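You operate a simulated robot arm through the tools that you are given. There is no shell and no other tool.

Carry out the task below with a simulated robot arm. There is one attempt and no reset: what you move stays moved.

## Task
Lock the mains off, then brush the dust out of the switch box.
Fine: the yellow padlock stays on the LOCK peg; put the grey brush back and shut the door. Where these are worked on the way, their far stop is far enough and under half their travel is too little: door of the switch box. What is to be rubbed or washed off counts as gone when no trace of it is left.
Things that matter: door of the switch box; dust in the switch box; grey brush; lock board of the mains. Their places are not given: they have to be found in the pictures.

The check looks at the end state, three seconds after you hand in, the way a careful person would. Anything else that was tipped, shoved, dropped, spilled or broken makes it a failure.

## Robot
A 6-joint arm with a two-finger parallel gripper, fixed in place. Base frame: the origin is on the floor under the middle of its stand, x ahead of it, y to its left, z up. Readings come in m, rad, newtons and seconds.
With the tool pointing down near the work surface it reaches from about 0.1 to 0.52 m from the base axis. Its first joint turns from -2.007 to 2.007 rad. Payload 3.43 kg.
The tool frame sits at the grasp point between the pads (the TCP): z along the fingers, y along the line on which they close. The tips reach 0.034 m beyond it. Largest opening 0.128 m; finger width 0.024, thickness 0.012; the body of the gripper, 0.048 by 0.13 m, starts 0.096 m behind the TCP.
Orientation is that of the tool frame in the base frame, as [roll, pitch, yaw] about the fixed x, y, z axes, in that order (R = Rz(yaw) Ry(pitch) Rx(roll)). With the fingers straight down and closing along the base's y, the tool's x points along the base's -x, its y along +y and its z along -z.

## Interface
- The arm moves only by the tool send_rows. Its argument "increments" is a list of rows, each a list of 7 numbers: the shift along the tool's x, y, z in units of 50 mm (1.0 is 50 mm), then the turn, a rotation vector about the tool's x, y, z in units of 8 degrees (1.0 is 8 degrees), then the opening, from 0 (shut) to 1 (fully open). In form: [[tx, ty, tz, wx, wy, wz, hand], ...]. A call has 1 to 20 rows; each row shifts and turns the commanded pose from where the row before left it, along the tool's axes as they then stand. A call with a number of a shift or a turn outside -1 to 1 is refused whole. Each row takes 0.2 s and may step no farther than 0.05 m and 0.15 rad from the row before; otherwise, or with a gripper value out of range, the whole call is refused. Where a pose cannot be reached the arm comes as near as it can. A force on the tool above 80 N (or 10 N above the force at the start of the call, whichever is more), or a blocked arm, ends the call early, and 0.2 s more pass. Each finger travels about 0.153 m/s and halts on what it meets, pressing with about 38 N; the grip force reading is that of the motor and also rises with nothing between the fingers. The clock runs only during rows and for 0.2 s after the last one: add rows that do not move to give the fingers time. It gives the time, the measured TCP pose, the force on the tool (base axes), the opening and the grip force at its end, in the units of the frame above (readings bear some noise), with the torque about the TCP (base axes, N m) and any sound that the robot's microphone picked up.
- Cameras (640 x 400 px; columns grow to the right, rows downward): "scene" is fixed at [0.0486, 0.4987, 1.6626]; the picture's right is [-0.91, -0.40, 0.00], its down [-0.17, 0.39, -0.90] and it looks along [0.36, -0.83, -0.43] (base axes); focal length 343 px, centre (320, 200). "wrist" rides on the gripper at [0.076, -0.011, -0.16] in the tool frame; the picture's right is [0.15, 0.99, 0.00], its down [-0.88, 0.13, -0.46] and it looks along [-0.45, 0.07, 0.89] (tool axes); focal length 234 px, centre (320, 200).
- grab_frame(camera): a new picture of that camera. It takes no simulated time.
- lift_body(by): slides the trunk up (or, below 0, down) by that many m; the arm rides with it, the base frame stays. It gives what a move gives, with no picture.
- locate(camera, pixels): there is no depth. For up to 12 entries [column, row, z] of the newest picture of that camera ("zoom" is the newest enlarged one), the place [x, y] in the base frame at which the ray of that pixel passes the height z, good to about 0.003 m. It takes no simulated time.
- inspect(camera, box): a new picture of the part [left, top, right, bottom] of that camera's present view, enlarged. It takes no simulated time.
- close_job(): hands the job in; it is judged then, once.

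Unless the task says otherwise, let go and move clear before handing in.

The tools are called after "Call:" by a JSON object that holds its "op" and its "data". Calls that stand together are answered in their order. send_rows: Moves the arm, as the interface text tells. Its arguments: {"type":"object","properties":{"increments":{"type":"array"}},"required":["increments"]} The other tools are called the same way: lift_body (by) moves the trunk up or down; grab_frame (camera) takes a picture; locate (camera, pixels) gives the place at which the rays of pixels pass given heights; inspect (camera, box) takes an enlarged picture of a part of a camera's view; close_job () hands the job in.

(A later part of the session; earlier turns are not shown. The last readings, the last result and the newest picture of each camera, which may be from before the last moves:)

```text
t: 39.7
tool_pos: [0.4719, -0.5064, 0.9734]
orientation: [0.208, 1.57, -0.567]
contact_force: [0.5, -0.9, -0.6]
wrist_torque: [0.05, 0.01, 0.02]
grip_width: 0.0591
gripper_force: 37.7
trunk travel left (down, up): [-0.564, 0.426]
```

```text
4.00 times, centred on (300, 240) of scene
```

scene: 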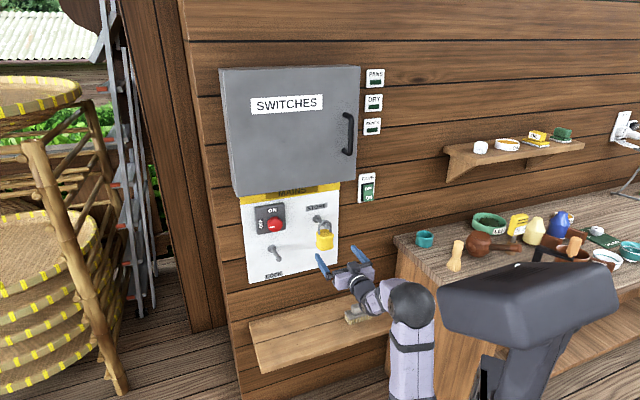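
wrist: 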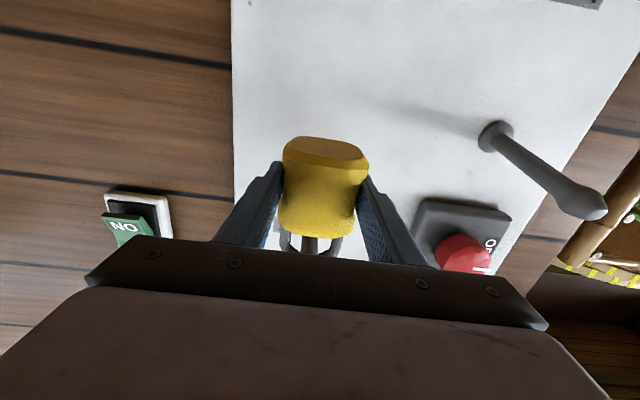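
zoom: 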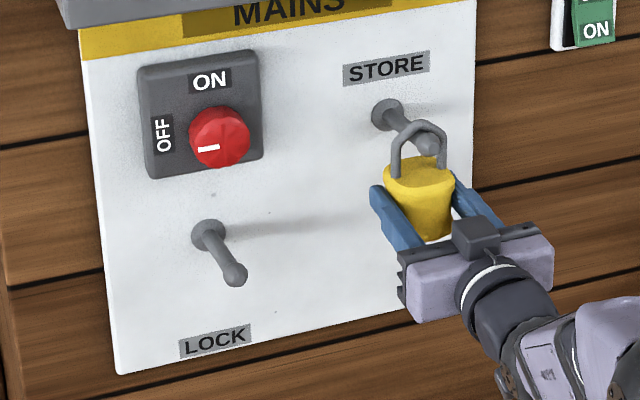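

The padlock is gripped at 0.059 m with almost no side load. I'll lift it 14 mm to free the shackle from behind the peg head, then pull straight out 0.07 m.

Call:
{"op": "send_rows", "data": {"increments": [[-0.14, 0, 0, 0, 0, 0, 0.3], [-0.14, 0, 0, 0, 0, 0, 0.3], [0, 0, -0.2, 0, 0, 0, 0.3], [0, 0, -0.2, 0, 0, 0, 0.3]]}}

Call:
{"op": "inspect", "data": {"camera": "scene", "box": [240, 190, 360, 290]}}

```text
t: 40.7
tool_pos: [0.4572, -0.4904, 0.9887]
orientation: [-2.093, 1.566, -2.875]
contact_force: [-0.9, -0.5, -0.7]
wrist_torque: [0.01, 0.01, -0.03]
grip_width: 0.0592
gripper_force: 37.7
trunk travel left (down, up): [-0.564, 0.426]
```

```text
4.00 times, centred on (300, 240) of scene
```

zoom: 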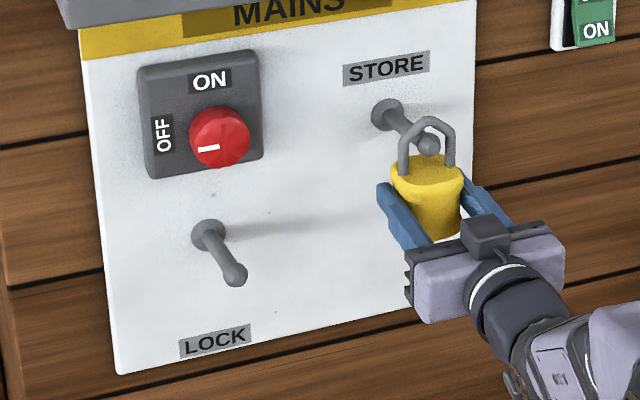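

No contact so far, and the head is passing through the loop cleanly. I'll keep pulling out 0.05 m.

Call:
{"op": "send_rows", "data": {"increments": [[0, 0, -0.3, 0, 0, 0, 0.3], [0, 0, -0.4, 0, 0, 0, 0.3], [0, 0, -0.4, 0, 0, 0, 0.3]]}}

Call:
{"op": "inspect", "data": {"camera": "scene", "box": [240, 190, 360, 290]}}

Call:
{"op": "grab_frame", "data": {"camera": "wrist"}}

```text
t: 41.5
tool_pos: [0.4195, -0.4525, 0.9878]
orientation: [-0.654, 1.571, -1.439]
contact_force: [0.0, 0.0, -1.9]
wrist_torque: [-0.01, 0.02, -0.01]
grip_width: 0.0593
gripper_force: 37.4
trunk travel left (down, up): [-0.564, 0.426]
```

```text
4.00 times, centred on (300, 240) of scene
```

zoom: 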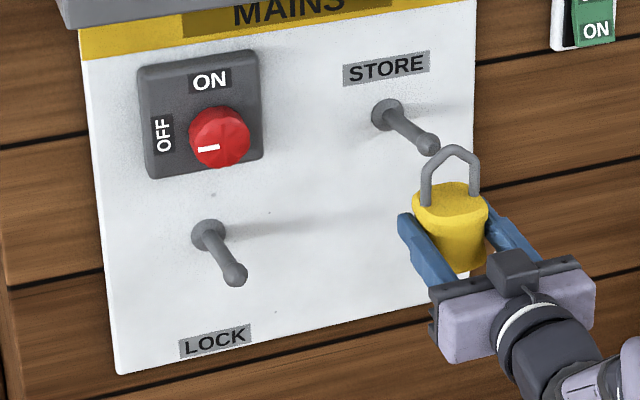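

```text
taken
```

wrist: 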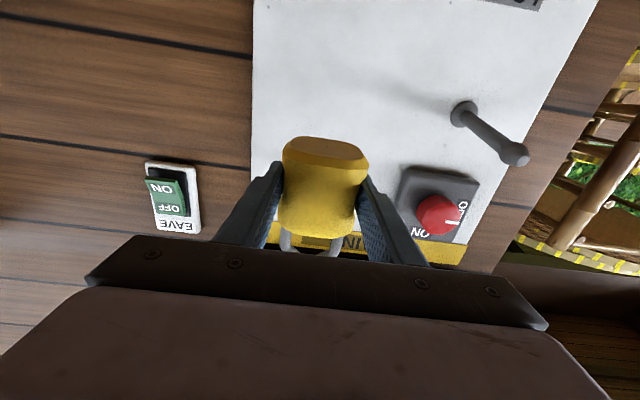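

The padlock is off the STORE peg. I'll retract 0.02 m more, slide +0.187 m along the wall, then lower the trunk 0.095 m so the padlock sits in front of the LOCK peg.

Call:
{"op": "send_rows", "data": {"increments": [[0, 0, -0.4, 0, 0, 0, 0.3], [0, 0.6, 0, 0, 0, 0, 0.3], [0, 0.6, 0, 0, 0, 0, 0.3], [0, 0.6, 0, 0, 0, 0, 0.3], [0, 0.6, 0, 0, 0, 0, 0.3], [0, 0.6, 0, 0, 0, 0, 0.3], [0, 0.6, 0, 0, 0, 0, 0.3], [0, 0.14, 0, 0, 0, 0, 0.3]]}}

Call:
{"op": "grab_frame", "data": {"camera": "wrist"}}

Call:
{"op": "grab_frame", "data": {"camera": "scene"}}

```text
t: 43.3
tool_pos: [0.4096, -0.4218, 1.0009]
orientation: [-2.816, 1.571, 2.689]
contact_force: [0.3, 0.5, -2.6]
wrist_torque: [0.01, 0.05, -0.02]
grip_width: 0.0595
gripper_force: 38.2
out of reach, approached as far as the arm can: row 2, 3, 4, 5, 6, 7, 8
trunk travel left (down, up): [-0.564, 0.426]
```

```text
taken
```

wrist: 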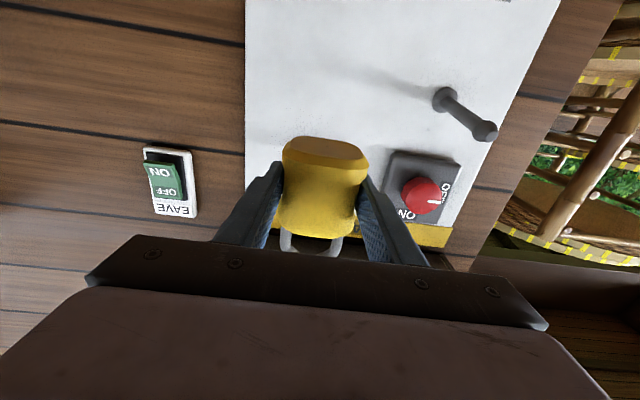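

```text
taken
```

scene: 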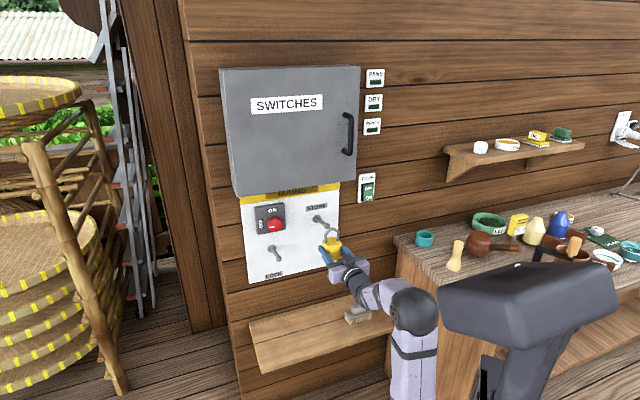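

The sideways slide stopped at s=-0.009. Taken with the first stop at s≈0.094, this fits the forearm roll hitting its limit on either side of an arm plane at s≈0.042. I'll back off, slowly pitch down to unwind the roll, and cross back up exactly at s≈0.042.

Call:
{"op": "send_rows", "data": {"increments": [[0, -0.4, -0.3, 0, 0, 0, 0.3], [0, -0.4, -0.3, 0, 0, 0, 0.3], [0, -0.2, 0, 0, 0.3, 0, 0.3], [0, 0, 0, 0, 0.3, 0, 0.3], [0, 0, 0, 0, 0.3, 0, 0.3], [0, 0, 0, 0, 0.3, 0, 0.3], [0, 0, 0, 0, 0.3, 0, 0.3], [0, 0, 0, 0, 0.3, 0, 0.3], [0, 0, 0, 0, 0.3, 0, 0.3], [0, 0, 0, 0, 0.3, 0, 0.3], [0, 0, 0, 0, 0.3, 0, 0.3], [0, 0, 0, 0, 0.3, 0, 0.3], [0, 0, 0, 0, 0.3, 0, 0.3], [0, 0, 0, 0, 0.3, 0, 0.3], [0, 0, 0, 0, 0.3, 0, 0.3], [0, 0, 0, 0, 0.3, 0, 0.3], [0, 0, 0, 0, 0.3, 0, 0.3], [0, 0, 0, 0, 0.3, 0, 0.3], [0, 0, 0, 0, 0.3, 0, 0.3], [0, 0, 0, 0, 0.3, 0, 0.3]]}}

Call:
{"op": "grab_frame", "data": {"camera": "scene"}}

```text
t: 47.5
tool_pos: [0.3524, -0.4346, 1.0005]
orientation: [3.141, 0.816, 2.357]
contact_force: [-0.7, -0.5, -1.5]
wrist_torque: [0.03, 0.0, 0.02]
grip_width: 0.0596
gripper_force: 38.6
trunk travel left (down, up): [-0.564, 0.426]
```

```text
taken
```

scene: 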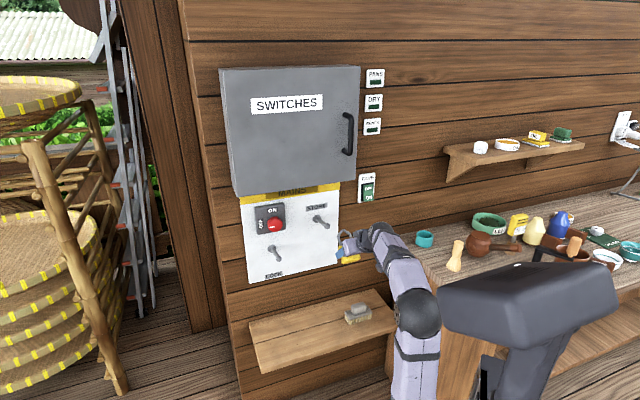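

It unwound without warnings. Now I'll slide to s=0.042 and look at how the arm lines up before crossing.

Call:
{"op": "send_rows", "data": {"increments": [[0, 0.67, 0, 0, 0, 0, 0.3], [0, 0.67, 0, 0, 0, 0, 0.3], [0, 0.66, 0, 0, 0, 0, 0.3]]}}

Call:
{"op": "send_rows", "data": {"increments": [[0, 0, 0, 0, -1, 0, 0.3], [0, 0, 0, 0, -1, 0, 0.3], [0, 0, 0, 0, -1, 0, 0.3], [0, 0, 0, 0, -1, 0, 0.3]]}}

Call:
{"op": "grab_frame", "data": {"camera": "scene"}}

```text
t: 48.3
tool_pos: [0.4222, -0.3648, 1.0014]
orientation: [-3.14, 0.818, 2.357]
contact_force: [-0.2, 0.4, -2.2]
wrist_torque: [0.01, 0.0, 0.01]
grip_width: 0.0593
gripper_force: 37.9
trunk travel left (down, up): [-0.564, 0.426]
```

```text
t: 49.3
tool_pos: [0.4228, -0.3651, 1.0006]
orientation: [-3.141, 1.376, 2.36]
contact_force: [0.8, 0.1, -1.4]
wrist_torque: [0.04, 0.03, 0.02]
grip_width: 0.0593
gripper_force: 38.1
trunk travel left (down, up): [-0.564, 0.426]
```

```text
taken
```

scene: 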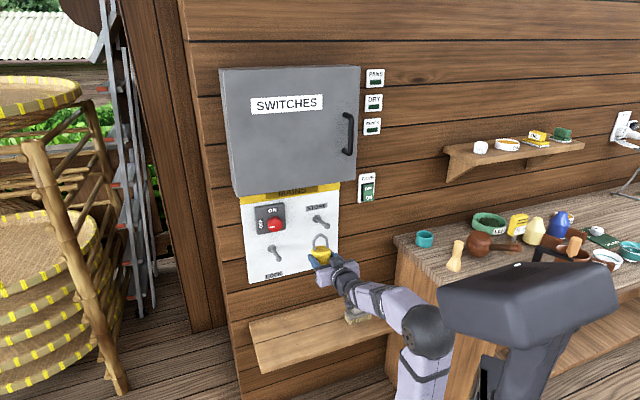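

It crossed cleanly with no warnings, so the model holds and the arm is now on the free branch. I'll finish the last 11° to horizontal, then slide to the LOCK peg's s.

Call:
{"op": "send_rows", "data": {"increments": [[0, 0, 0, 0, -0.7, 0, 0.3], [0, 0, 0, 0, -0.695, 0, 0.3], [0, 0.6, 0, 0, 0, 0, 0.3], [0, 0.6, 0, 0, 0, 0, 0.3], [0, 0.6, 0, 0, 0, 0, 0.3], [0, 0.6, 0, 0, 0, 0, 0.3]]}}

Call:
{"op": "grab_frame", "data": {"camera": "wrist"}}

Call:
{"op": "grab_frame", "data": {"camera": "scene"}}

```text
t: 50.7
tool_pos: [0.5078, -0.2775, 1.0007]
orientation: [-1.983, 1.57, -2.768]
contact_force: [-0.3, 0.3, -1.5]
wrist_torque: [-0.03, -0.03, -0.02]
grip_width: 0.059
gripper_force: 38.1
trunk travel left (down, up): [-0.564, 0.426]
```

```text
taken
```

wrist: 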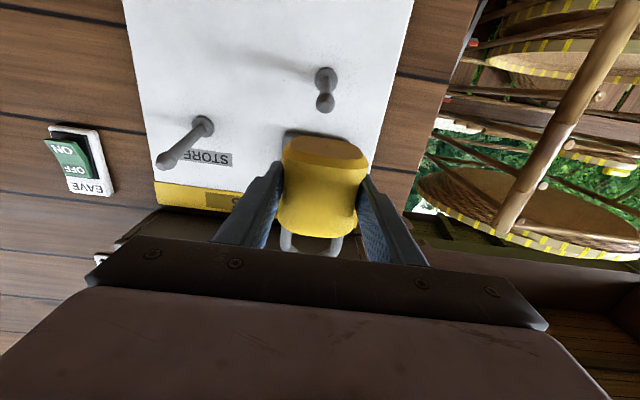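

```text
taken
```

scene: 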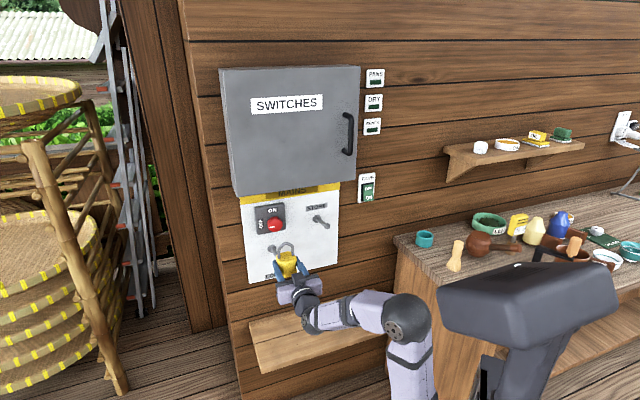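

The TCP is now at d=0.555, s=0.163, z=1.001, lined up with the LOCK peg (wrist (325,103)). I'll lower the trunk 0.108 m, so the loop ends level with the peg head.

Call:
{"op": "lift_body", "data": {"by": -0.108}}

Call:
{"op": "grab_frame", "data": {"camera": "wrist"}}

Call:
{"op": "inspect", "data": {"camera": "scene", "box": [220, 190, 380, 310]}}

```text
t: 52.1
tool_pos: [0.5067, -0.2796, 0.8939]
orientation: [-1.656, 1.57, -2.44]
contact_force: [0.1, -0.3, -1.0]
wrist_torque: [-0.02, 0.0, -0.03]
grip_width: 0.0595
gripper_force: 38.2
trunk travel left (down, up): [-0.456, 0.534]
```

```text
taken
```

wrist: 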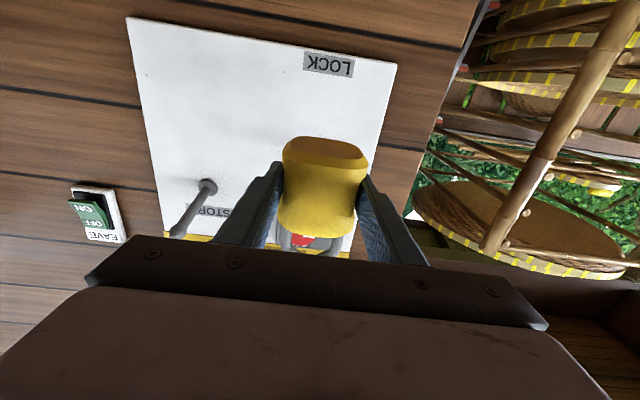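

```text
3.33 times, centred on (300, 250) of scene
```

zoom: 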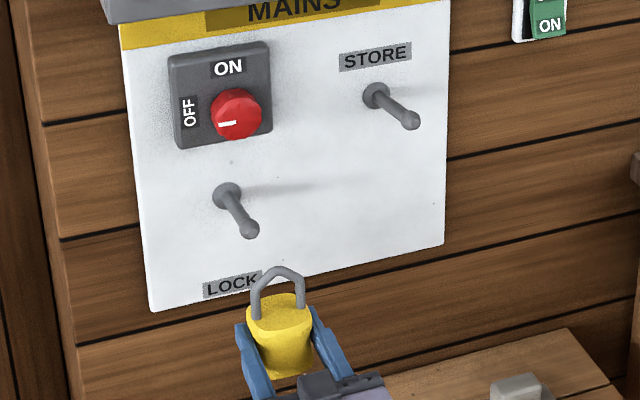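

The padlock's loop is aligned below and in front of the LOCK peg. I'll move in 0.06 m and check the loop against the head.

Call:
{"op": "send_rows", "data": {"increments": [[0, 0.03, 0.4, 0, 0, 0, 0.3], [0, 0, 0.4, 0, 0, 0, 0.3], [0, 0, 0.4, 0, 0, 0, 0.3]]}}

Call:
{"op": "inspect", "data": {"camera": "scene", "box": [230, 220, 330, 300]}}

Call:
{"op": "grab_frame", "data": {"camera": "wrist"}}

```text
t: 52.9
tool_pos: [0.5514, -0.3215, 0.8923]
orientation: [-2.288, 1.57, -3.072]
contact_force: [-0.7, 0.3, -1.7]
wrist_torque: [0.06, 0.01, -0.01]
grip_width: 0.0595
gripper_force: 38.1
trunk travel left (down, up): [-0.456, 0.534]
```

```text
5.00 times, centred on (280, 260) of scene
```

zoom: 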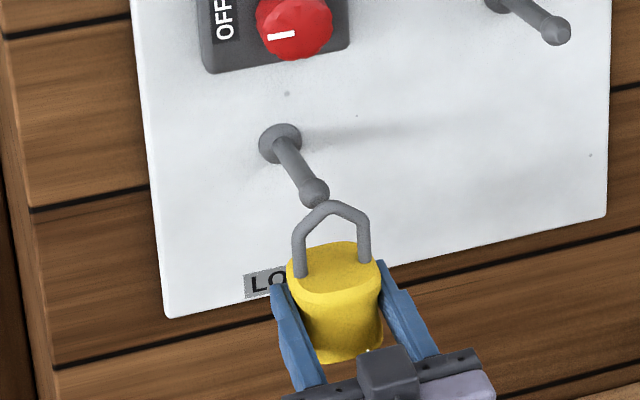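

```text
taken
```

wrist: 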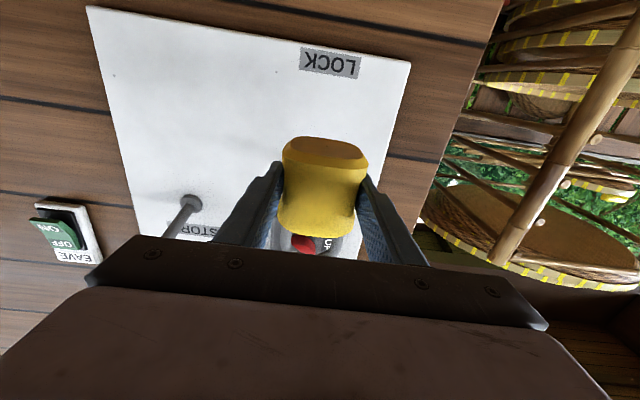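

The loop apex (zoom (333,205)) is just above and in front of the peg head (315,195), and sideways alignment looks good. I'll push in 0.03 m and re-check.

Call:
{"op": "send_rows", "data": {"increments": [[0, 0, 0.3, 0, 0, 0, 0.3], [0, 0, 0.3, 0, 0, 0, 0.3]]}}

Call:
{"op": "inspect", "data": {"camera": "scene", "box": [230, 220, 330, 300]}}

```text
t: 53.5
tool_pos: [0.5717, -0.3434, 0.8932]
orientation: [1.432, 1.569, 0.648]
contact_force: [-0.3, -0.4, -0.4]
wrist_torque: [0.03, 0.05, 0.0]
grip_width: 0.0593
gripper_force: 37.6
trunk travel left (down, up): [-0.456, 0.534]
```

```text
5.00 times, centred on (280, 260) of scene
```

zoom: 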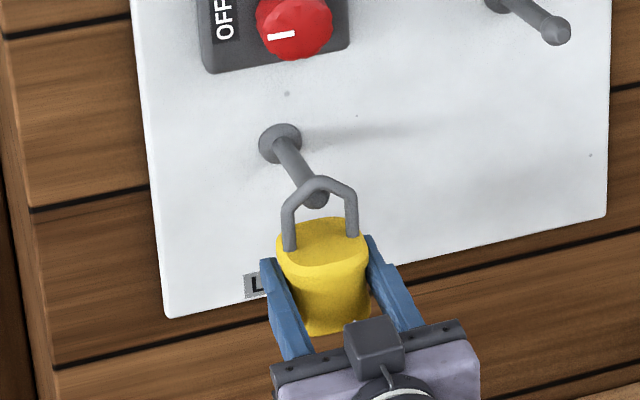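

The head now shows inside the loop and there is no contact. I'll push in the remaining 0.045 m.

Call:
{"op": "send_rows", "data": {"increments": [[0, 0, 0.3, 0, 0, 0, 0.3], [0, 0, 0.3, 0, 0, 0, 0.3], [0, 0, 0.3, 0, 0, 0, 0.3]]}}

Call:
{"op": "inspect", "data": {"camera": "scene", "box": [230, 220, 330, 300]}}

```text
t: 54.3
tool_pos: [0.6041, -0.3731, 0.8949]
orientation: [-2.235, 1.571, -3.017]
contact_force: [-0.3, 0.5, -1.4]
wrist_torque: [0.02, -0.01, 0.01]
grip_width: 0.059
gripper_force: 38.2
trunk travel left (down, up): [-0.456, 0.534]
```

```text
5.00 times, centred on (280, 260) of scene
```

zoom: 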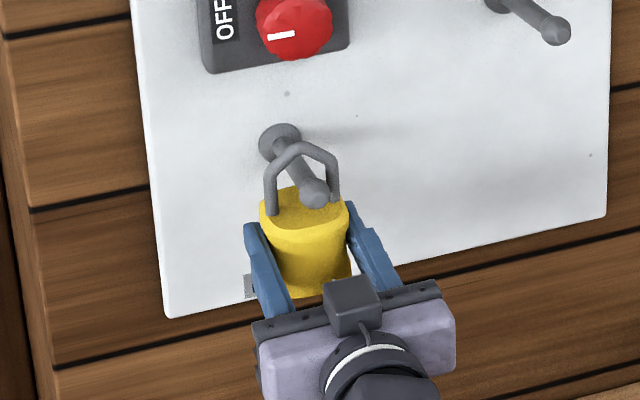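

The shackle is past the head, around the shaft. I'll lower it about 14 mm until it rests on the peg.

Call:
{"op": "send_rows", "data": {"increments": [[0.1, 0, 0, 0, 0, 0, 0.3], [0.1, 0, 0, 0, 0, 0, 0.3], [0.08, 0, 0, 0, 0, 0, 0.3]]}}

Call:
{"op": "inspect", "data": {"camera": "scene", "box": [230, 220, 330, 300]}}

```text
t: 55.1
tool_pos: [0.6028, -0.3734, 0.8805]
orientation: [-0.073, 1.569, -0.857]
contact_force: [0.4, -1.0, 1.9]
wrist_torque: [0.01, 0.02, 0.03]
grip_width: 0.0592
gripper_force: 38.5
trunk travel left (down, up): [-0.456, 0.534]
```

```text
5.00 times, centred on (280, 260) of scene
```

zoom: 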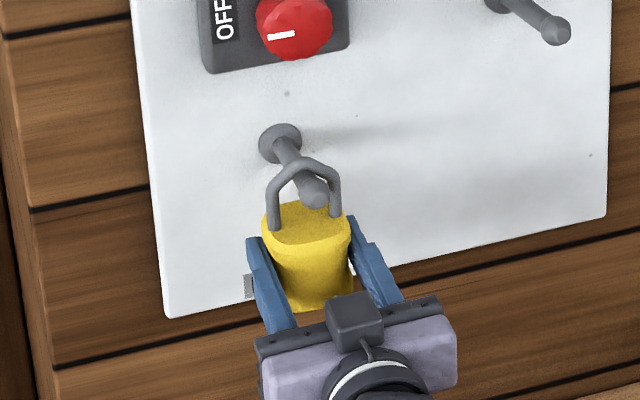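

The vertical force rose from -1.4 to +1.9 N, so the padlock's weight is now on the peg. I'll open the fingers and back straight out.

Call:
{"op": "send_rows", "data": {"increments": [[0, 0, 0, 0, 0, 0, 0.55], [0, 0, 0, 0, 0, 0, 0.8], [0, 0, 0, 0, 0, 0, 0.8], [0, 0, -0.3, 0, 0, 0, 0.8], [0, 0, -0.6, 0, 0, 0, 0.8], [0, 0, -0.8, 0, 0, 0, 0.8], [0, 0, -0.8, 0, 0, 0, 0.8]]}}

Call:
{"op": "inspect", "data": {"camera": "scene", "box": [220, 190, 380, 310]}}

Call:
{"op": "grab_frame", "data": {"camera": "wrist"}}

```text
t: 56.7
tool_pos: [0.5146, -0.2841, 0.8812]
orientation: [-1.556, 1.569, -2.342]
contact_force: [0.0, -0.3, 0.3]
wrist_torque: [0.0, -0.03, 0.0]
grip_width: 0.1028
gripper_force: 0.1
trunk travel left (down, up): [-0.456, 0.534]
```

```text
3.33 times, centred on (300, 250) of scene
```

zoom: 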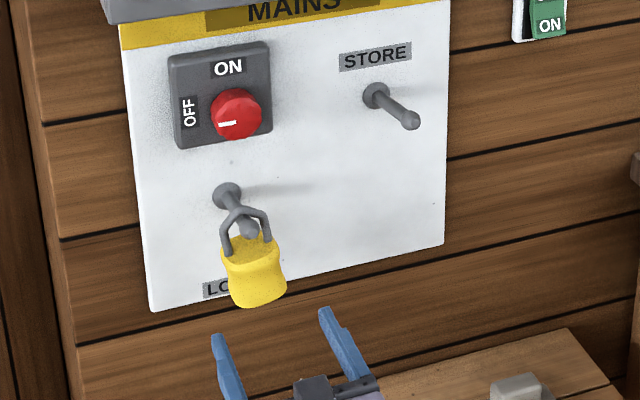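

```text
taken
```

wrist: 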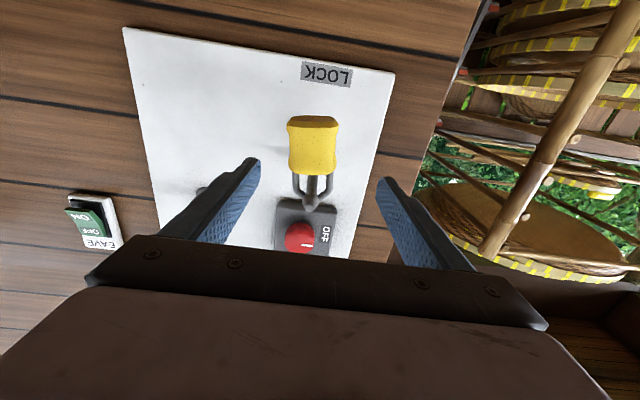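

The yellow padlock hangs on the LOCK peg and the knob stays at OFF. Next is the door, so I'll raise the trunk and shift toward the handle side to look at it.

Call:
{"op": "lift_body", "data": {"by": 0.4}}

Call:
{"op": "send_rows", "data": {"increments": [[0, -0.8, 0, 0, 0, 0, 1], [0, -0.8, 0, 0, 0, 0, 1], [0, -0.8, 0, 0, 0, 0, 1], [0, -0.8, 0, 0, 0, 0, 1], [0, -0.8, 0, 0, 0, 0, 1]]}}

Call:
{"op": "grab_frame", "data": {"camera": "wrist"}}

Call:
{"op": "grab_frame", "data": {"camera": "scene"}}

```text
t: 60.6
tool_pos: [0.5147, -0.2852, 1.2811]
orientation: [1.596, 1.571, 0.812]
contact_force: [-0.4, 0.0, 0.1]
wrist_torque: [-0.01, 0.01, 0.02]
grip_width: 0.1023
gripper_force: 0.0
trunk travel left (down, up): [-0.856, 0.134]
```

```text
t: 61.8
tool_pos: [0.3744, -0.4292, 1.2799]
orientation: [2.142, 1.57, 1.357]
contact_force: [0.7, 0.5, 0.0]
wrist_torque: [0.01, -0.04, 0.02]
grip_width: 0.1281
gripper_force: 0.1
trunk travel left (down, up): [-0.856, 0.134]
```

```text
taken
```

wrist: 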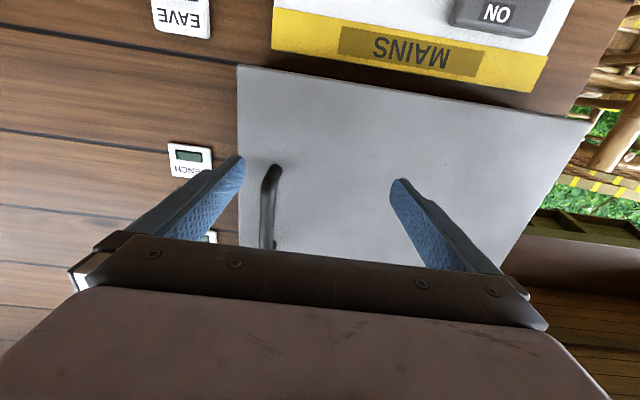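

```text
taken
```

scene: 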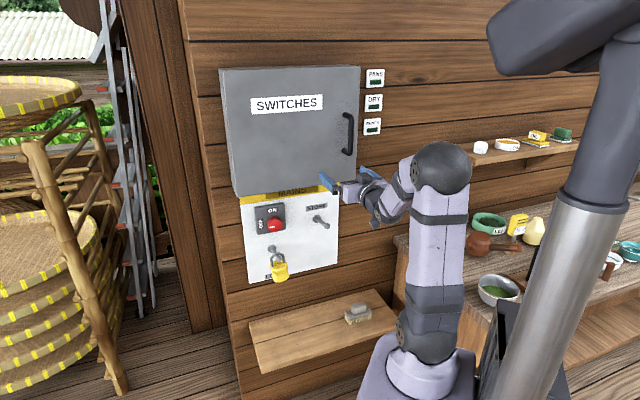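

The handle shows at wrist (270,165–240) and scene (350,112–153). I'll enlarge both and triangulate its ends.

Call:
{"op": "inspect", "data": {"camera": "wrist", "box": [200, 100, 380, 260]}}

Call:
{"op": "inspect", "data": {"camera": "scene", "box": [300, 80, 400, 180]}}

```text
2.50 times, centred on (290, 180) of wrist
```

zoom: 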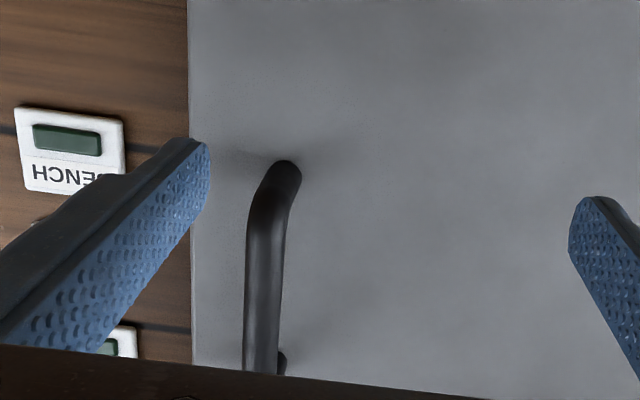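

```text
4.00 times, centred on (350, 130) of scene
```

zoom: 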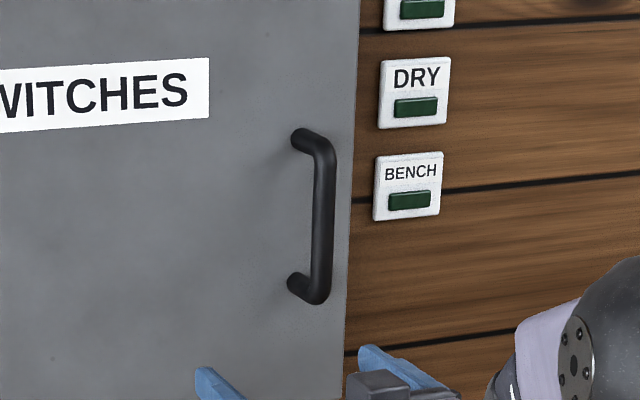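

Lower bend: wrist (267.6,184), scene (349.5,153). Post base: wrist (277,166), scene (343,151). I'll triangulate these.

Call:
{"op": "locate", "data": {"camera": "wrist", "pixels": [[267.6, 184, 1.3], [267.6, 184, 1.34], [277.2, 166, 1.3], [277.2, 166, 1.34], [238.5, 130, 1.25], [238.5, 130, 1.29], [238, 66, 1.2], [238, 66, 1.24]]}}

Call:
{"op": "locate", "data": {"camera": "scene", "pixels": [[349.5, 153, 1.3], [349.5, 153, 1.34], [343.25, 150.75, 1.3], [343.25, 150.75, 1.34], [350.5, 116.25, 1.42], [350.5, 116.25, 1.46], [237, 196, 1.2], [237, 196, 1.24], [355, 180, 1.2], [355, 180, 1.24], [220, 68, 1.55], [220, 68, 1.6]]}}

```text
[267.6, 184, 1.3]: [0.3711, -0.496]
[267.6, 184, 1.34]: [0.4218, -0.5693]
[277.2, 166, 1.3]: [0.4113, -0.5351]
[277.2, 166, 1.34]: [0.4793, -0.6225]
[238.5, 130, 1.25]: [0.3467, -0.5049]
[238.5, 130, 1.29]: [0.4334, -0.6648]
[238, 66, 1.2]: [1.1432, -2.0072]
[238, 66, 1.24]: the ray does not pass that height
```

```text
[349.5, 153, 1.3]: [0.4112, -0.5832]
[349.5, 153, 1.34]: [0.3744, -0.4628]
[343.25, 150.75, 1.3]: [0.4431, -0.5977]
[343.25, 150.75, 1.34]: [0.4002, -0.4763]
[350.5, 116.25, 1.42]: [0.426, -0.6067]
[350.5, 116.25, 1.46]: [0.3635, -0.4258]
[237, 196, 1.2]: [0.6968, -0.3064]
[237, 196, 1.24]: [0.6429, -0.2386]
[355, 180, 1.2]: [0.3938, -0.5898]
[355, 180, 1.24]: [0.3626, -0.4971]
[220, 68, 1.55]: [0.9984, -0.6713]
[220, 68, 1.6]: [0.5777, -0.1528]
```

The triangulated handle bar is at s≈-0.094, d≈0.653, z=1.318–1.438. The door's front face is at d≈0.705, its hinge edge at s≈0.278. Pulling it through a wide arc works better with the tool pitched down 45°, so I'll go back to s=0.042, cross to the pitched pose there, and then approach the handle.

Call:
{"op": "send_rows", "data": {"increments": [[0, 0.54, 0, 0, 0, 0, 1], [0, 0.54, 0, 0, 0, 0, 1], [0, 0.54, 0, 0, 0, 0, 1], [0, 0, 0, 0, 0.9375, 0, 1], [0, 0, 0, 0, 0.9375, 0, 1], [0, 0, 0, 0, 0.9375, 0, 1], [0, 0, 0, 0, 0.9375, 0, 1], [0, 0, 0, 0, 0.9375, 0, 1], [0, 0, 0, 0, 0.9375, 0, 1]]}}

```text
t: 63.8
tool_pos: [0.4322, -0.3706, 1.2803]
orientation: [-3.141, 0.783, 2.359]
contact_force: [-0.4, 0.2, 0.6]
wrist_torque: [-0.01, 0.03, 0.02]
grip_width: 0.128
gripper_force: 0.1
trunk travel left (down, up): [-0.856, 0.134]
```

It crossed cleanly. I'll raise the trunk 0.1 m and slide over in front of the handle.

Call:
{"op": "lift_body", "data": {"by": 0.1}}

Call:
{"op": "send_rows", "data": {"increments": [[0, -0.69, 0, 0, 0, 0, 1], [0, -0.69, 0, 0, 0, 0, 1], [0, -0.69, 0, 0, 0, 0, 1], [0, -0.68, 0, 0, 0, 0, 1]]}}

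Call:
{"op": "grab_frame", "data": {"camera": "wrist"}}

Call:
{"op": "grab_frame", "data": {"camera": "scene"}}

```text
t: 65.1
tool_pos: [0.4308, -0.3688, 1.3808]
orientation: [3.141, 0.785, 2.359]
contact_force: [-0.8, -0.4, -0.2]
wrist_torque: [-0.02, -0.03, 0.0]
grip_width: 0.1279
gripper_force: 0.0
trunk travel left (down, up): [-0.956, 0.034]
```

```text
t: 66.1
tool_pos: [0.3322, -0.4686, 1.3812]
orientation: [-3.141, 0.785, 2.36]
contact_force: [-0.6, -0.7, 0.9]
wrist_torque: [0.03, -0.04, 0.03]
grip_width: 0.1281
gripper_force: 0.0
trunk travel left (down, up): [-0.956, 0.034]
```

```text
taken
```

wrist: 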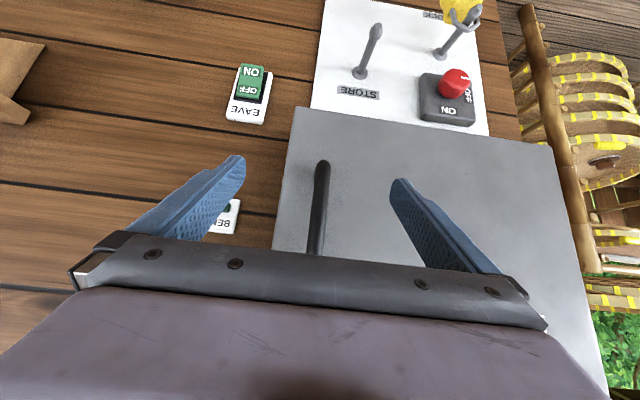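

```text
taken
```

scene: 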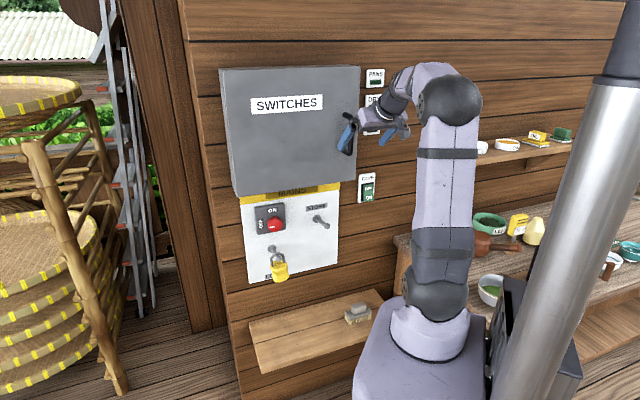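

The handle bar shows at (318,165–255) between the fingers. I'll move 0.084 m straight toward the wall so the bar sits at the grasp point.

Call:
{"op": "send_rows", "data": {"increments": [[-0.396, 0, 0.396, 0, 0, 0, 1], [-0.396, 0, 0.396, 0, 0, 0, 1], [-0.396, 0, 0.396, 0, 0, 0, 1]]}}

Call:
{"op": "grab_frame", "data": {"camera": "wrist"}}

Call:
{"op": "inspect", "data": {"camera": "scene", "box": [300, 60, 420, 180]}}

```text
t: 66.9
tool_pos: [0.3926, -0.5293, 1.3787]
orientation: [3.141, 0.783, 2.357]
contact_force: [0.3, 0.1, -0.2]
wrist_torque: [0.01, 0.04, 0.03]
grip_width: 0.1279
gripper_force: 0.1
trunk travel left (down, up): [-0.956, 0.034]
```

```text
taken
```

wrist: 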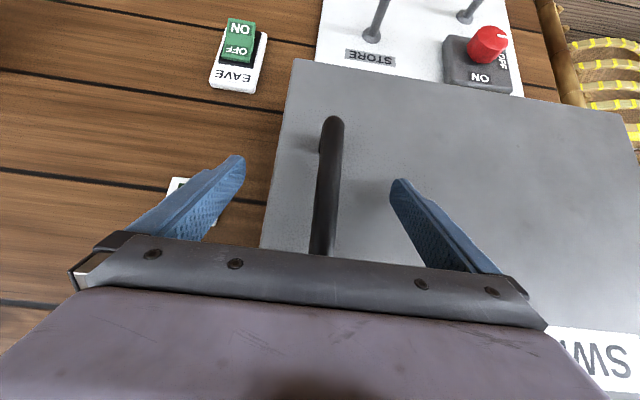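

```text
3.33 times, centred on (360, 120) of scene
```

zoom: 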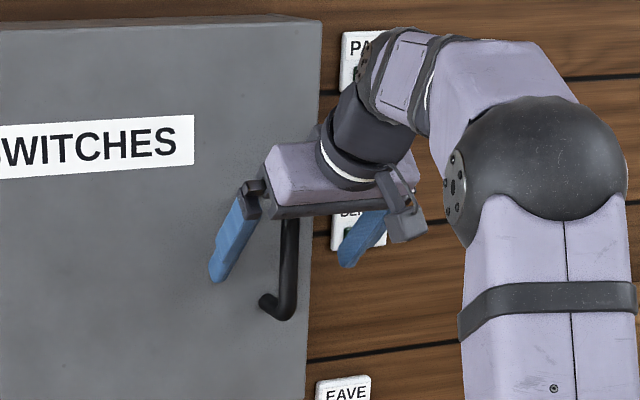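

The bar passes through the grasp point (326,190) with no contact. Closing on it.

Call:
{"op": "send_rows", "data": {"increments": [[0, 0.05, 0, 0, 0, 0, 0.5], [0, 0, 0, 0, 0, 0, 0.1], [0, 0, 0, 0, 0, 0, 0.05], [0, 0, 0, 0, 0, 0, 0.05], [0, 0, 0, 0, 0, 0, 0.05]]}}

Call:
{"op": "grab_frame", "data": {"camera": "wrist"}}

```text
t: 68.1
tool_pos: [0.3957, -0.5222, 1.381]
orientation: [-3.14, 0.786, 2.36]
contact_force: [6.1, 5.2, 0.8]
wrist_torque: [0.57, 0.14, 0.1]
grip_width: 0.0177
gripper_force: 45.2
trunk travel left (down, up): [-0.956, 0.034]
```

```text
taken
```

wrist: 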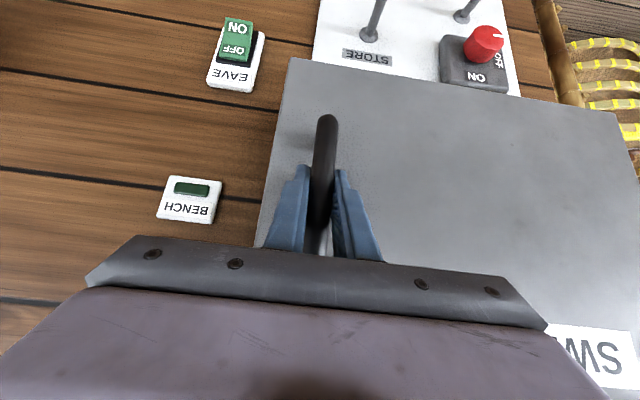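

The bar is gripped at 0.0177 m, and the side load shows its centre is at s≈-0.090. I'll start pulling along a hinge arc of radius about 0.367 m for the first 10° and watch the force.

Call:
{"op": "send_rows", "data": {"increments": [[0, 0.08, 0, 0, 0, 0, 0.05], [0.225, 0.062, -0.225, 0, 0, 0, 0.05], [0.225, 0.062, -0.225, 0, 0, 0, 0.05], [0.22, 0.089, -0.22, 0, 0, 0, 0.05], [0.22, 0.089, -0.22, 0, 0, 0, 0.05]]}}

Call:
{"op": "grab_frame", "data": {"camera": "wrist"}}

Call:
{"op": "grab_frame", "data": {"camera": "scene"}}

```text
t: 69.3
tool_pos: [0.3617, -0.4665, 1.3794]
orientation: [-3.14, 0.784, 2.359]
contact_force: [-5.9, -1.0, -4.9]
wrist_torque: [-0.09, -0.4, 0.17]
grip_width: 0.0177
gripper_force: 44.5
trunk travel left (down, up): [-0.956, 0.034]
```

```text
taken
```

wrist: 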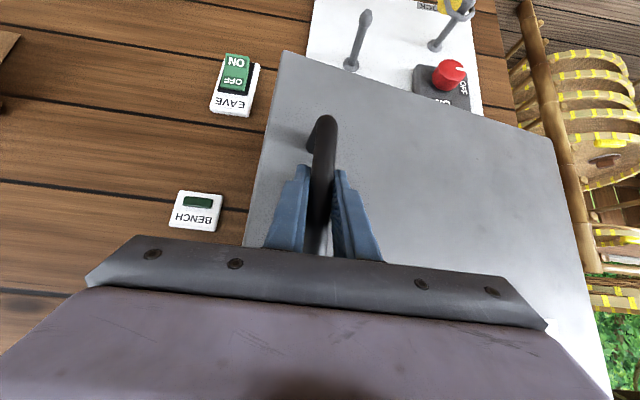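

```text
taken
```

scene: 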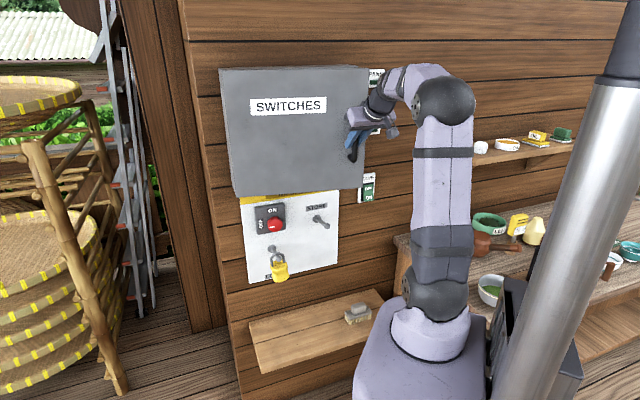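

The door is opening, and the position (d=0.586, s=-0.074) matches the planned arc with only ~6 N of force. I'll continue to about 25° while slowly yawing the tool.

Call:
{"op": "send_rows", "data": {"increments": [[0.2135, 0.116, -0.2135, 0.1105, 0, 0.1105, 0.05], [0.2154, 0.109, -0.2154, 0.1105, 0, 0.1105, 0.05], [0.2107, 0.13, -0.2107, 0.1105, 0, 0.1105, 0.05], [0.2127, 0.1236, -0.2127, 0.1105, 0, 0.1105, 0.05], [0.2053, 0.1412, -0.2053, 0.1105, 0, 0.1105, 0.05], [0.2075, 0.1348, -0.2075, 0.1105, 0, 0.1105, 0.05]]}}

Call:
{"op": "grab_frame", "data": {"camera": "scene"}}

```text
t: 70.7
tool_pos: [0.3317, -0.373, 1.3819]
orientation: [3.141, 0.785, 2.228]
contact_force: [-9.3, 0.4, -2.6]
wrist_torque: [0.13, 0.08, 0.26]
grip_width: 0.0177
gripper_force: 45.1
trunk travel left (down, up): [-0.956, 0.034]
```

```text
taken
```

scene: 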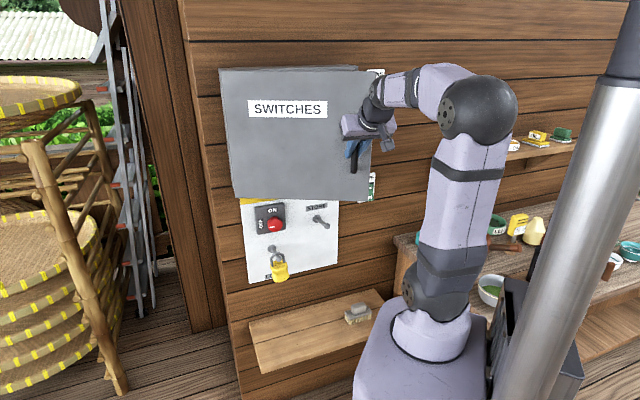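

The door is at ~25° with forces under 10 N. Continuing to about 40°.

Call:
{"op": "send_rows", "data": {"increments": [[0.2021, 0.125, -0.2021, 0.1105, 0, 0.1105, 0.05], [0.2044, 0.13, -0.2044, 0.1105, 0, 0.1105, 0.05], [0.1966, 0.15, -0.1966, 0.1105, 0, 0.1105, 0.05], [0.1991, 0.1602, -0.1991, 0.1105, 0, 0.1105, 0.05], [0.1905, 0.181, -0.1905, 0.1105, 0, 0.1105, 0.05], [0.1933, 0.175, -0.1933, 0.1105, 0, 0.1105, 0.05]]}}

Call:
{"op": "grab_frame", "data": {"camera": "scene"}}

Call:
{"op": "grab_frame", "data": {"camera": "wrist"}}

```text
t: 72.1
tool_pos: [0.3243, -0.3035, 1.3809]
orientation: [-3.141, 0.777, 2.082]
contact_force: [-60.2, 0.5, -0.2]
wrist_torque: [-0.55, -0.92, -0.11]
grip_width: 0.018
gripper_force: 44.3
out of reach, approached as far as the arm can: row 3, 4, 5, 6
trunk travel left (down, up): [-0.956, 0.034]
```

```text
taken
```

scene: 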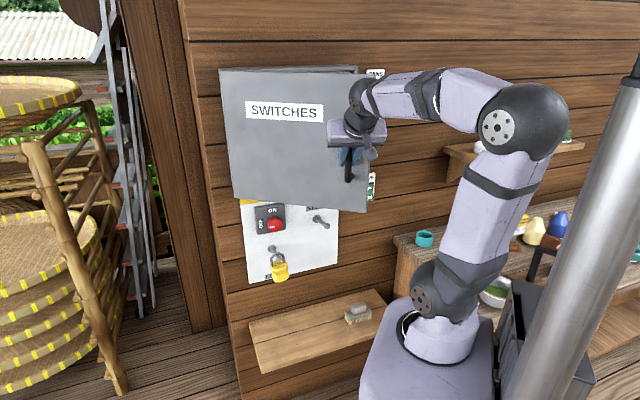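

```text
taken
```

wrist: 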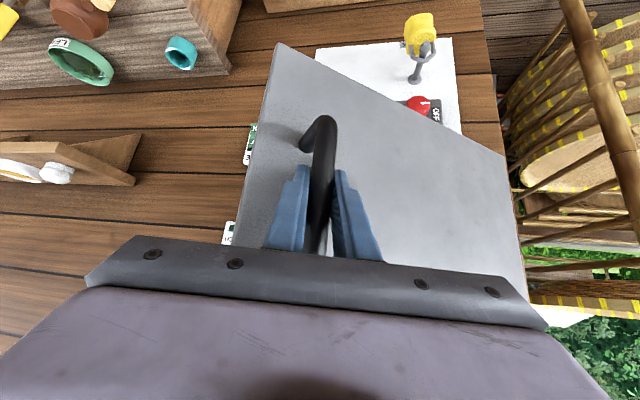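

The arm hit a shoulder limit (upper arm leaning too far back) at about 36° of door opening, and the force built up to 60 N. I'll relieve it by pitching the tool steeper, which moves the wrist forward, and easing the hand back onto the arc.

Call:
{"op": "send_rows", "data": {"increments": [[0.039, -0.1, -0.039, 0, 0.5, 0, 0.05], [0.039, -0.1, -0.039, 0, 0.5, 0, 0.05]]}}

```text
t: 72.7
tool_pos: [0.3257, -0.3048, 1.3812]
orientation: [-3.14, 0.644, 2.097]
contact_force: [-34.2, -1.1, -3.8]
wrist_torque: [-0.94, -1.01, 0.04]
grip_width: 0.0179
gripper_force: 44.7
trunk travel left (down, up): [-0.956, 0.034]
```

The force dropped to 34 N. I'll keep pitching down and easing the same way.

Call:
{"op": "send_rows", "data": {"increments": [[0.044, -0.1, -0.033, 0, 0.5, 0, 0.05], [0.044, -0.1, -0.033, 0, 0.5, 0, 0.05]]}}

```text
t: 73.3
tool_pos: [0.3254, -0.3026, 1.3813]
orientation: [3.139, 0.509, 2.098]
contact_force: [-3.9, -0.6, -5.8]
wrist_torque: [-1.48, -0.19, -0.04]
grip_width: 0.0178
gripper_force: 45.2
trunk travel left (down, up): [-0.956, 0.034]
```

The force is back near zero with the door at ~37°. I'll finish pitching to about 80° below horizontal around the bar.

Call:
{"op": "send_rows", "data": {"increments": [[0, 0, 0, 0, 0.6, 0, 0.05], [0, 0, 0, 0, 0.6, 0, 0.05], [0, 0, 0, 0, 0.6, 0, 0.05], [0, 0, 0, 0, 0.5, 0, 0.05]]}}

Call:
{"op": "grab_frame", "data": {"camera": "scene"}}

Call:
{"op": "grab_frame", "data": {"camera": "wrist"}}

```text
t: 74.3
tool_pos: [0.3239, -0.3035, 1.3792]
orientation: [-3.141, 0.185, 2.093]
contact_force: [-5.3, -1.4, -2.8]
wrist_torque: [-1.94, -0.87, -0.31]
grip_width: 0.0179
gripper_force: 45.1
trunk travel left (down, up): [-0.956, 0.034]
```

```text
taken
```

scene: 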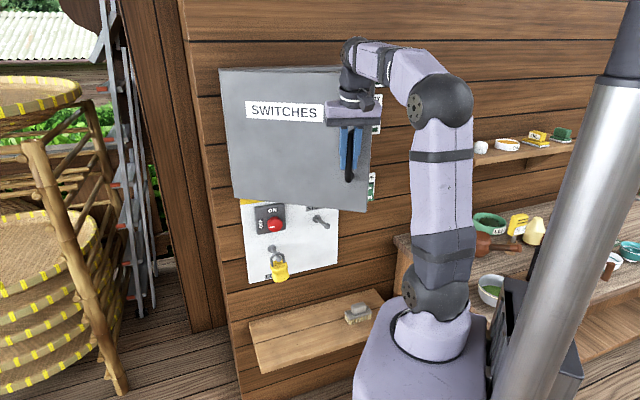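

```text
taken
```

wrist: 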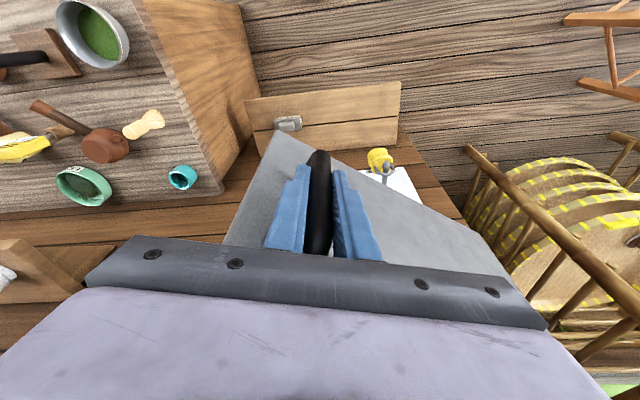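

The tool is now nearly vertical on the bar, the forearm is upright and forces are low. I'll continue along the arc to about 45°, yawing the tool along with the door.

Call:
{"op": "send_rows", "data": {"increments": [[0.192, 0.117, -0.036, 0.0322, 0, 0.172, 0.05], [0.1946, 0.1124, -0.0364, 0.0322, 0, 0.172, 0.05], [0.2676, 0.1758, -0.0501, 0.0437, 0, 0.2335, 0.05], [0.2731, 0.1668, -0.0511, 0.0437, 0, 0.2335, 0.05]]}}

```text
t: 75.3
tool_pos: [0.3273, -0.2476, 1.3816]
orientation: [-3.141, 0.183, 1.981]
contact_force: [-2.3, 1.0, -1.5]
wrist_torque: [-0.31, -0.64, -0.1]
grip_width: 0.0178
gripper_force: 45.0
trunk travel left (down, up): [-0.956, 0.034]
```

The hand is exactly on the arc (s=0.056, d=0.4065) with forces under 3 N and the door at ~45°. Continuing to 60°.

Call:
{"op": "send_rows", "data": {"increments": [[0.2631, 0.183, -0.0492, 0.0437, 0, 0.2335, 0.05], [0.2688, 0.1742, -0.0503, 0.0437, 0, 0.2335, 0.05], [0.2595, 0.1888, -0.0486, 0.0437, 0, 0.2335, 0.05], [0.2654, 0.18, -0.0497, 0.0437, 0, 0.2335, 0.05], [0.2552, 0.1926, -0.0478, 0.0437, 0, 0.2335, 0.05], [0.2613, 0.184, -0.0489, 0.0437, 0, 0.2335, 0.05]]}}

Call:
{"op": "grab_frame", "data": {"camera": "scene"}}

```text
t: 76.7
tool_pos: [0.3537, -0.154, 1.381]
orientation: [-3.141, 0.187, 1.783]
contact_force: [0.6, -0.4, 7.0]
wrist_torque: [-0.48, 0.02, -0.18]
grip_width: 0.0177
gripper_force: 45.3
trunk travel left (down, up): [-0.956, 0.034]
```

```text
taken
```

scene: 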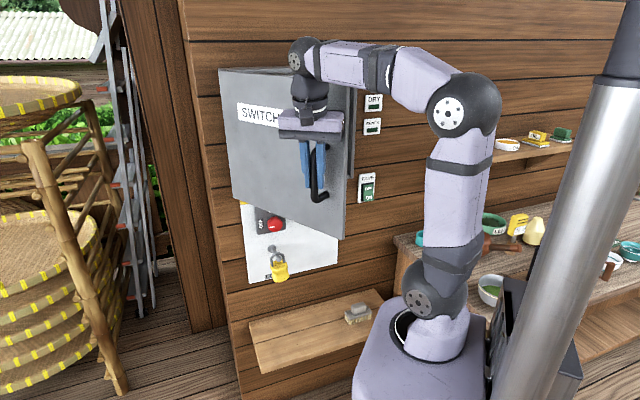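

It's on track at 60° with low force. Continuing to 80°.

Call:
{"op": "send_rows", "data": {"increments": [[0.2513, 0.1998, -0.047, 0.0437, 0, 0.2335, 0.05], [0.2575, 0.1912, -0.0482, 0.0437, 0, 0.2335, 0.05], [0.2473, 0.2052, -0.0463, 0.0437, 0, 0.2335, 0.05], [0.2538, 0.1966, -0.0475, 0.0437, 0, 0.2335, 0.05], [0.243, 0.2094, -0.0455, 0.0437, 0, 0.2335, 0.05], [0.2499, 0.201, -0.0468, 0.0437, 0, 0.2335, 0.05]]}}

Call:
{"op": "grab_frame", "data": {"camera": "scene"}}

```text
t: 78.1
tool_pos: [0.4021, -0.0712, 1.3812]
orientation: [3.138, 0.186, 1.581]
contact_force: [3.1, -0.8, 32.4]
wrist_torque: [-0.6, 1.69, 0.07]
grip_width: 0.0178
gripper_force: 45.5
trunk travel left (down, up): [-0.956, 0.034]
```

```text
taken
```

scene: 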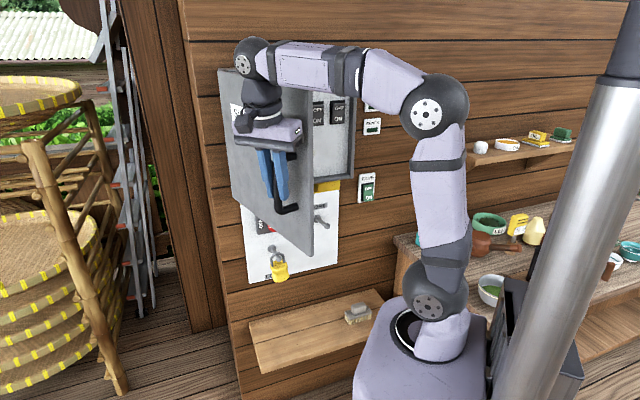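

The door is at ~75° and the box interior is coming into view, but a 32 N upward force has appeared. I'll look closely to see what is touching before moving on.

Call:
{"op": "inspect", "data": {"camera": "scene", "box": [210, 30, 390, 180]}}

Call:
{"op": "grab_frame", "data": {"camera": "wrist"}}

```text
2.67 times, centred on (300, 105) of scene
```

zoom: 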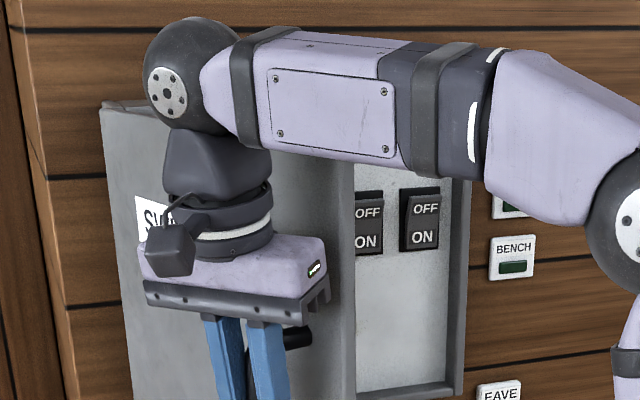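

```text
taken
```

wrist: 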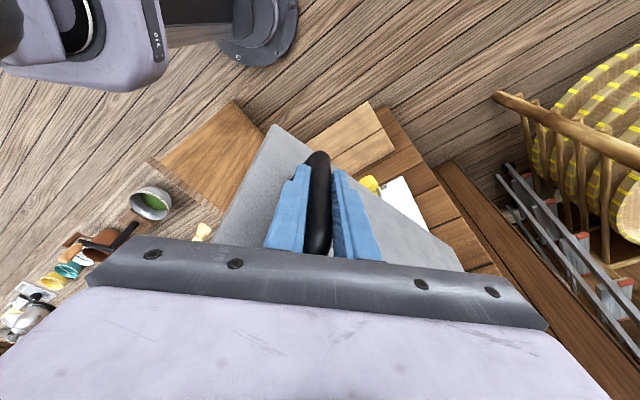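

The forearm is resting on the door's top corner, since holding the handle past ~75° makes it cross over the door. Inside, the box has OFF/ON rocker switches I must not touch. I'll let go of the handle and back away to the outer side. Then I can come round under the door and push it wider from inside.

Call:
{"op": "send_rows", "data": {"increments": [[0, 0, 0, 0, 0, 0, 0.5], [0, 0, 0, 0, 0, 0, 0.5], [0.3, 0, -0.055, 0, 0, 0, 0.5], [0.45, 0, -0.085, 0, 0, 0, 0.5], [0.45, 0, -0.085, 0, 0, 0, 0.5]]}}

Call:
{"op": "grab_frame", "data": {"camera": "scene"}}

Call:
{"op": "grab_frame", "data": {"camera": "wrist"}}

```text
t: 79.3
tool_pos: [0.4032, -0.0076, 1.3796]
orientation: [-3.141, 0.187, 1.582]
contact_force: [0.1, 0.1, -0.3]
wrist_torque: [-0.01, 0.01, -0.02]
grip_width: 0.064
gripper_force: 0.1
trunk travel left (down, up): [-0.956, 0.034]
```

```text
taken
```

scene: 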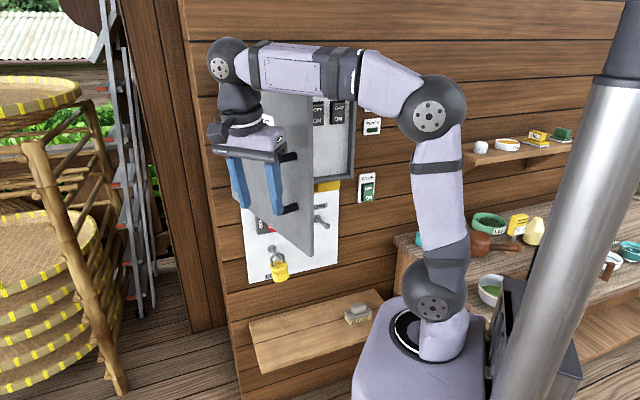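

```text
taken
```

wrist: 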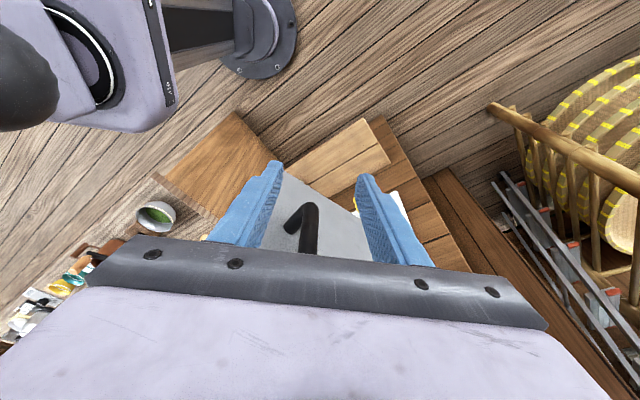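

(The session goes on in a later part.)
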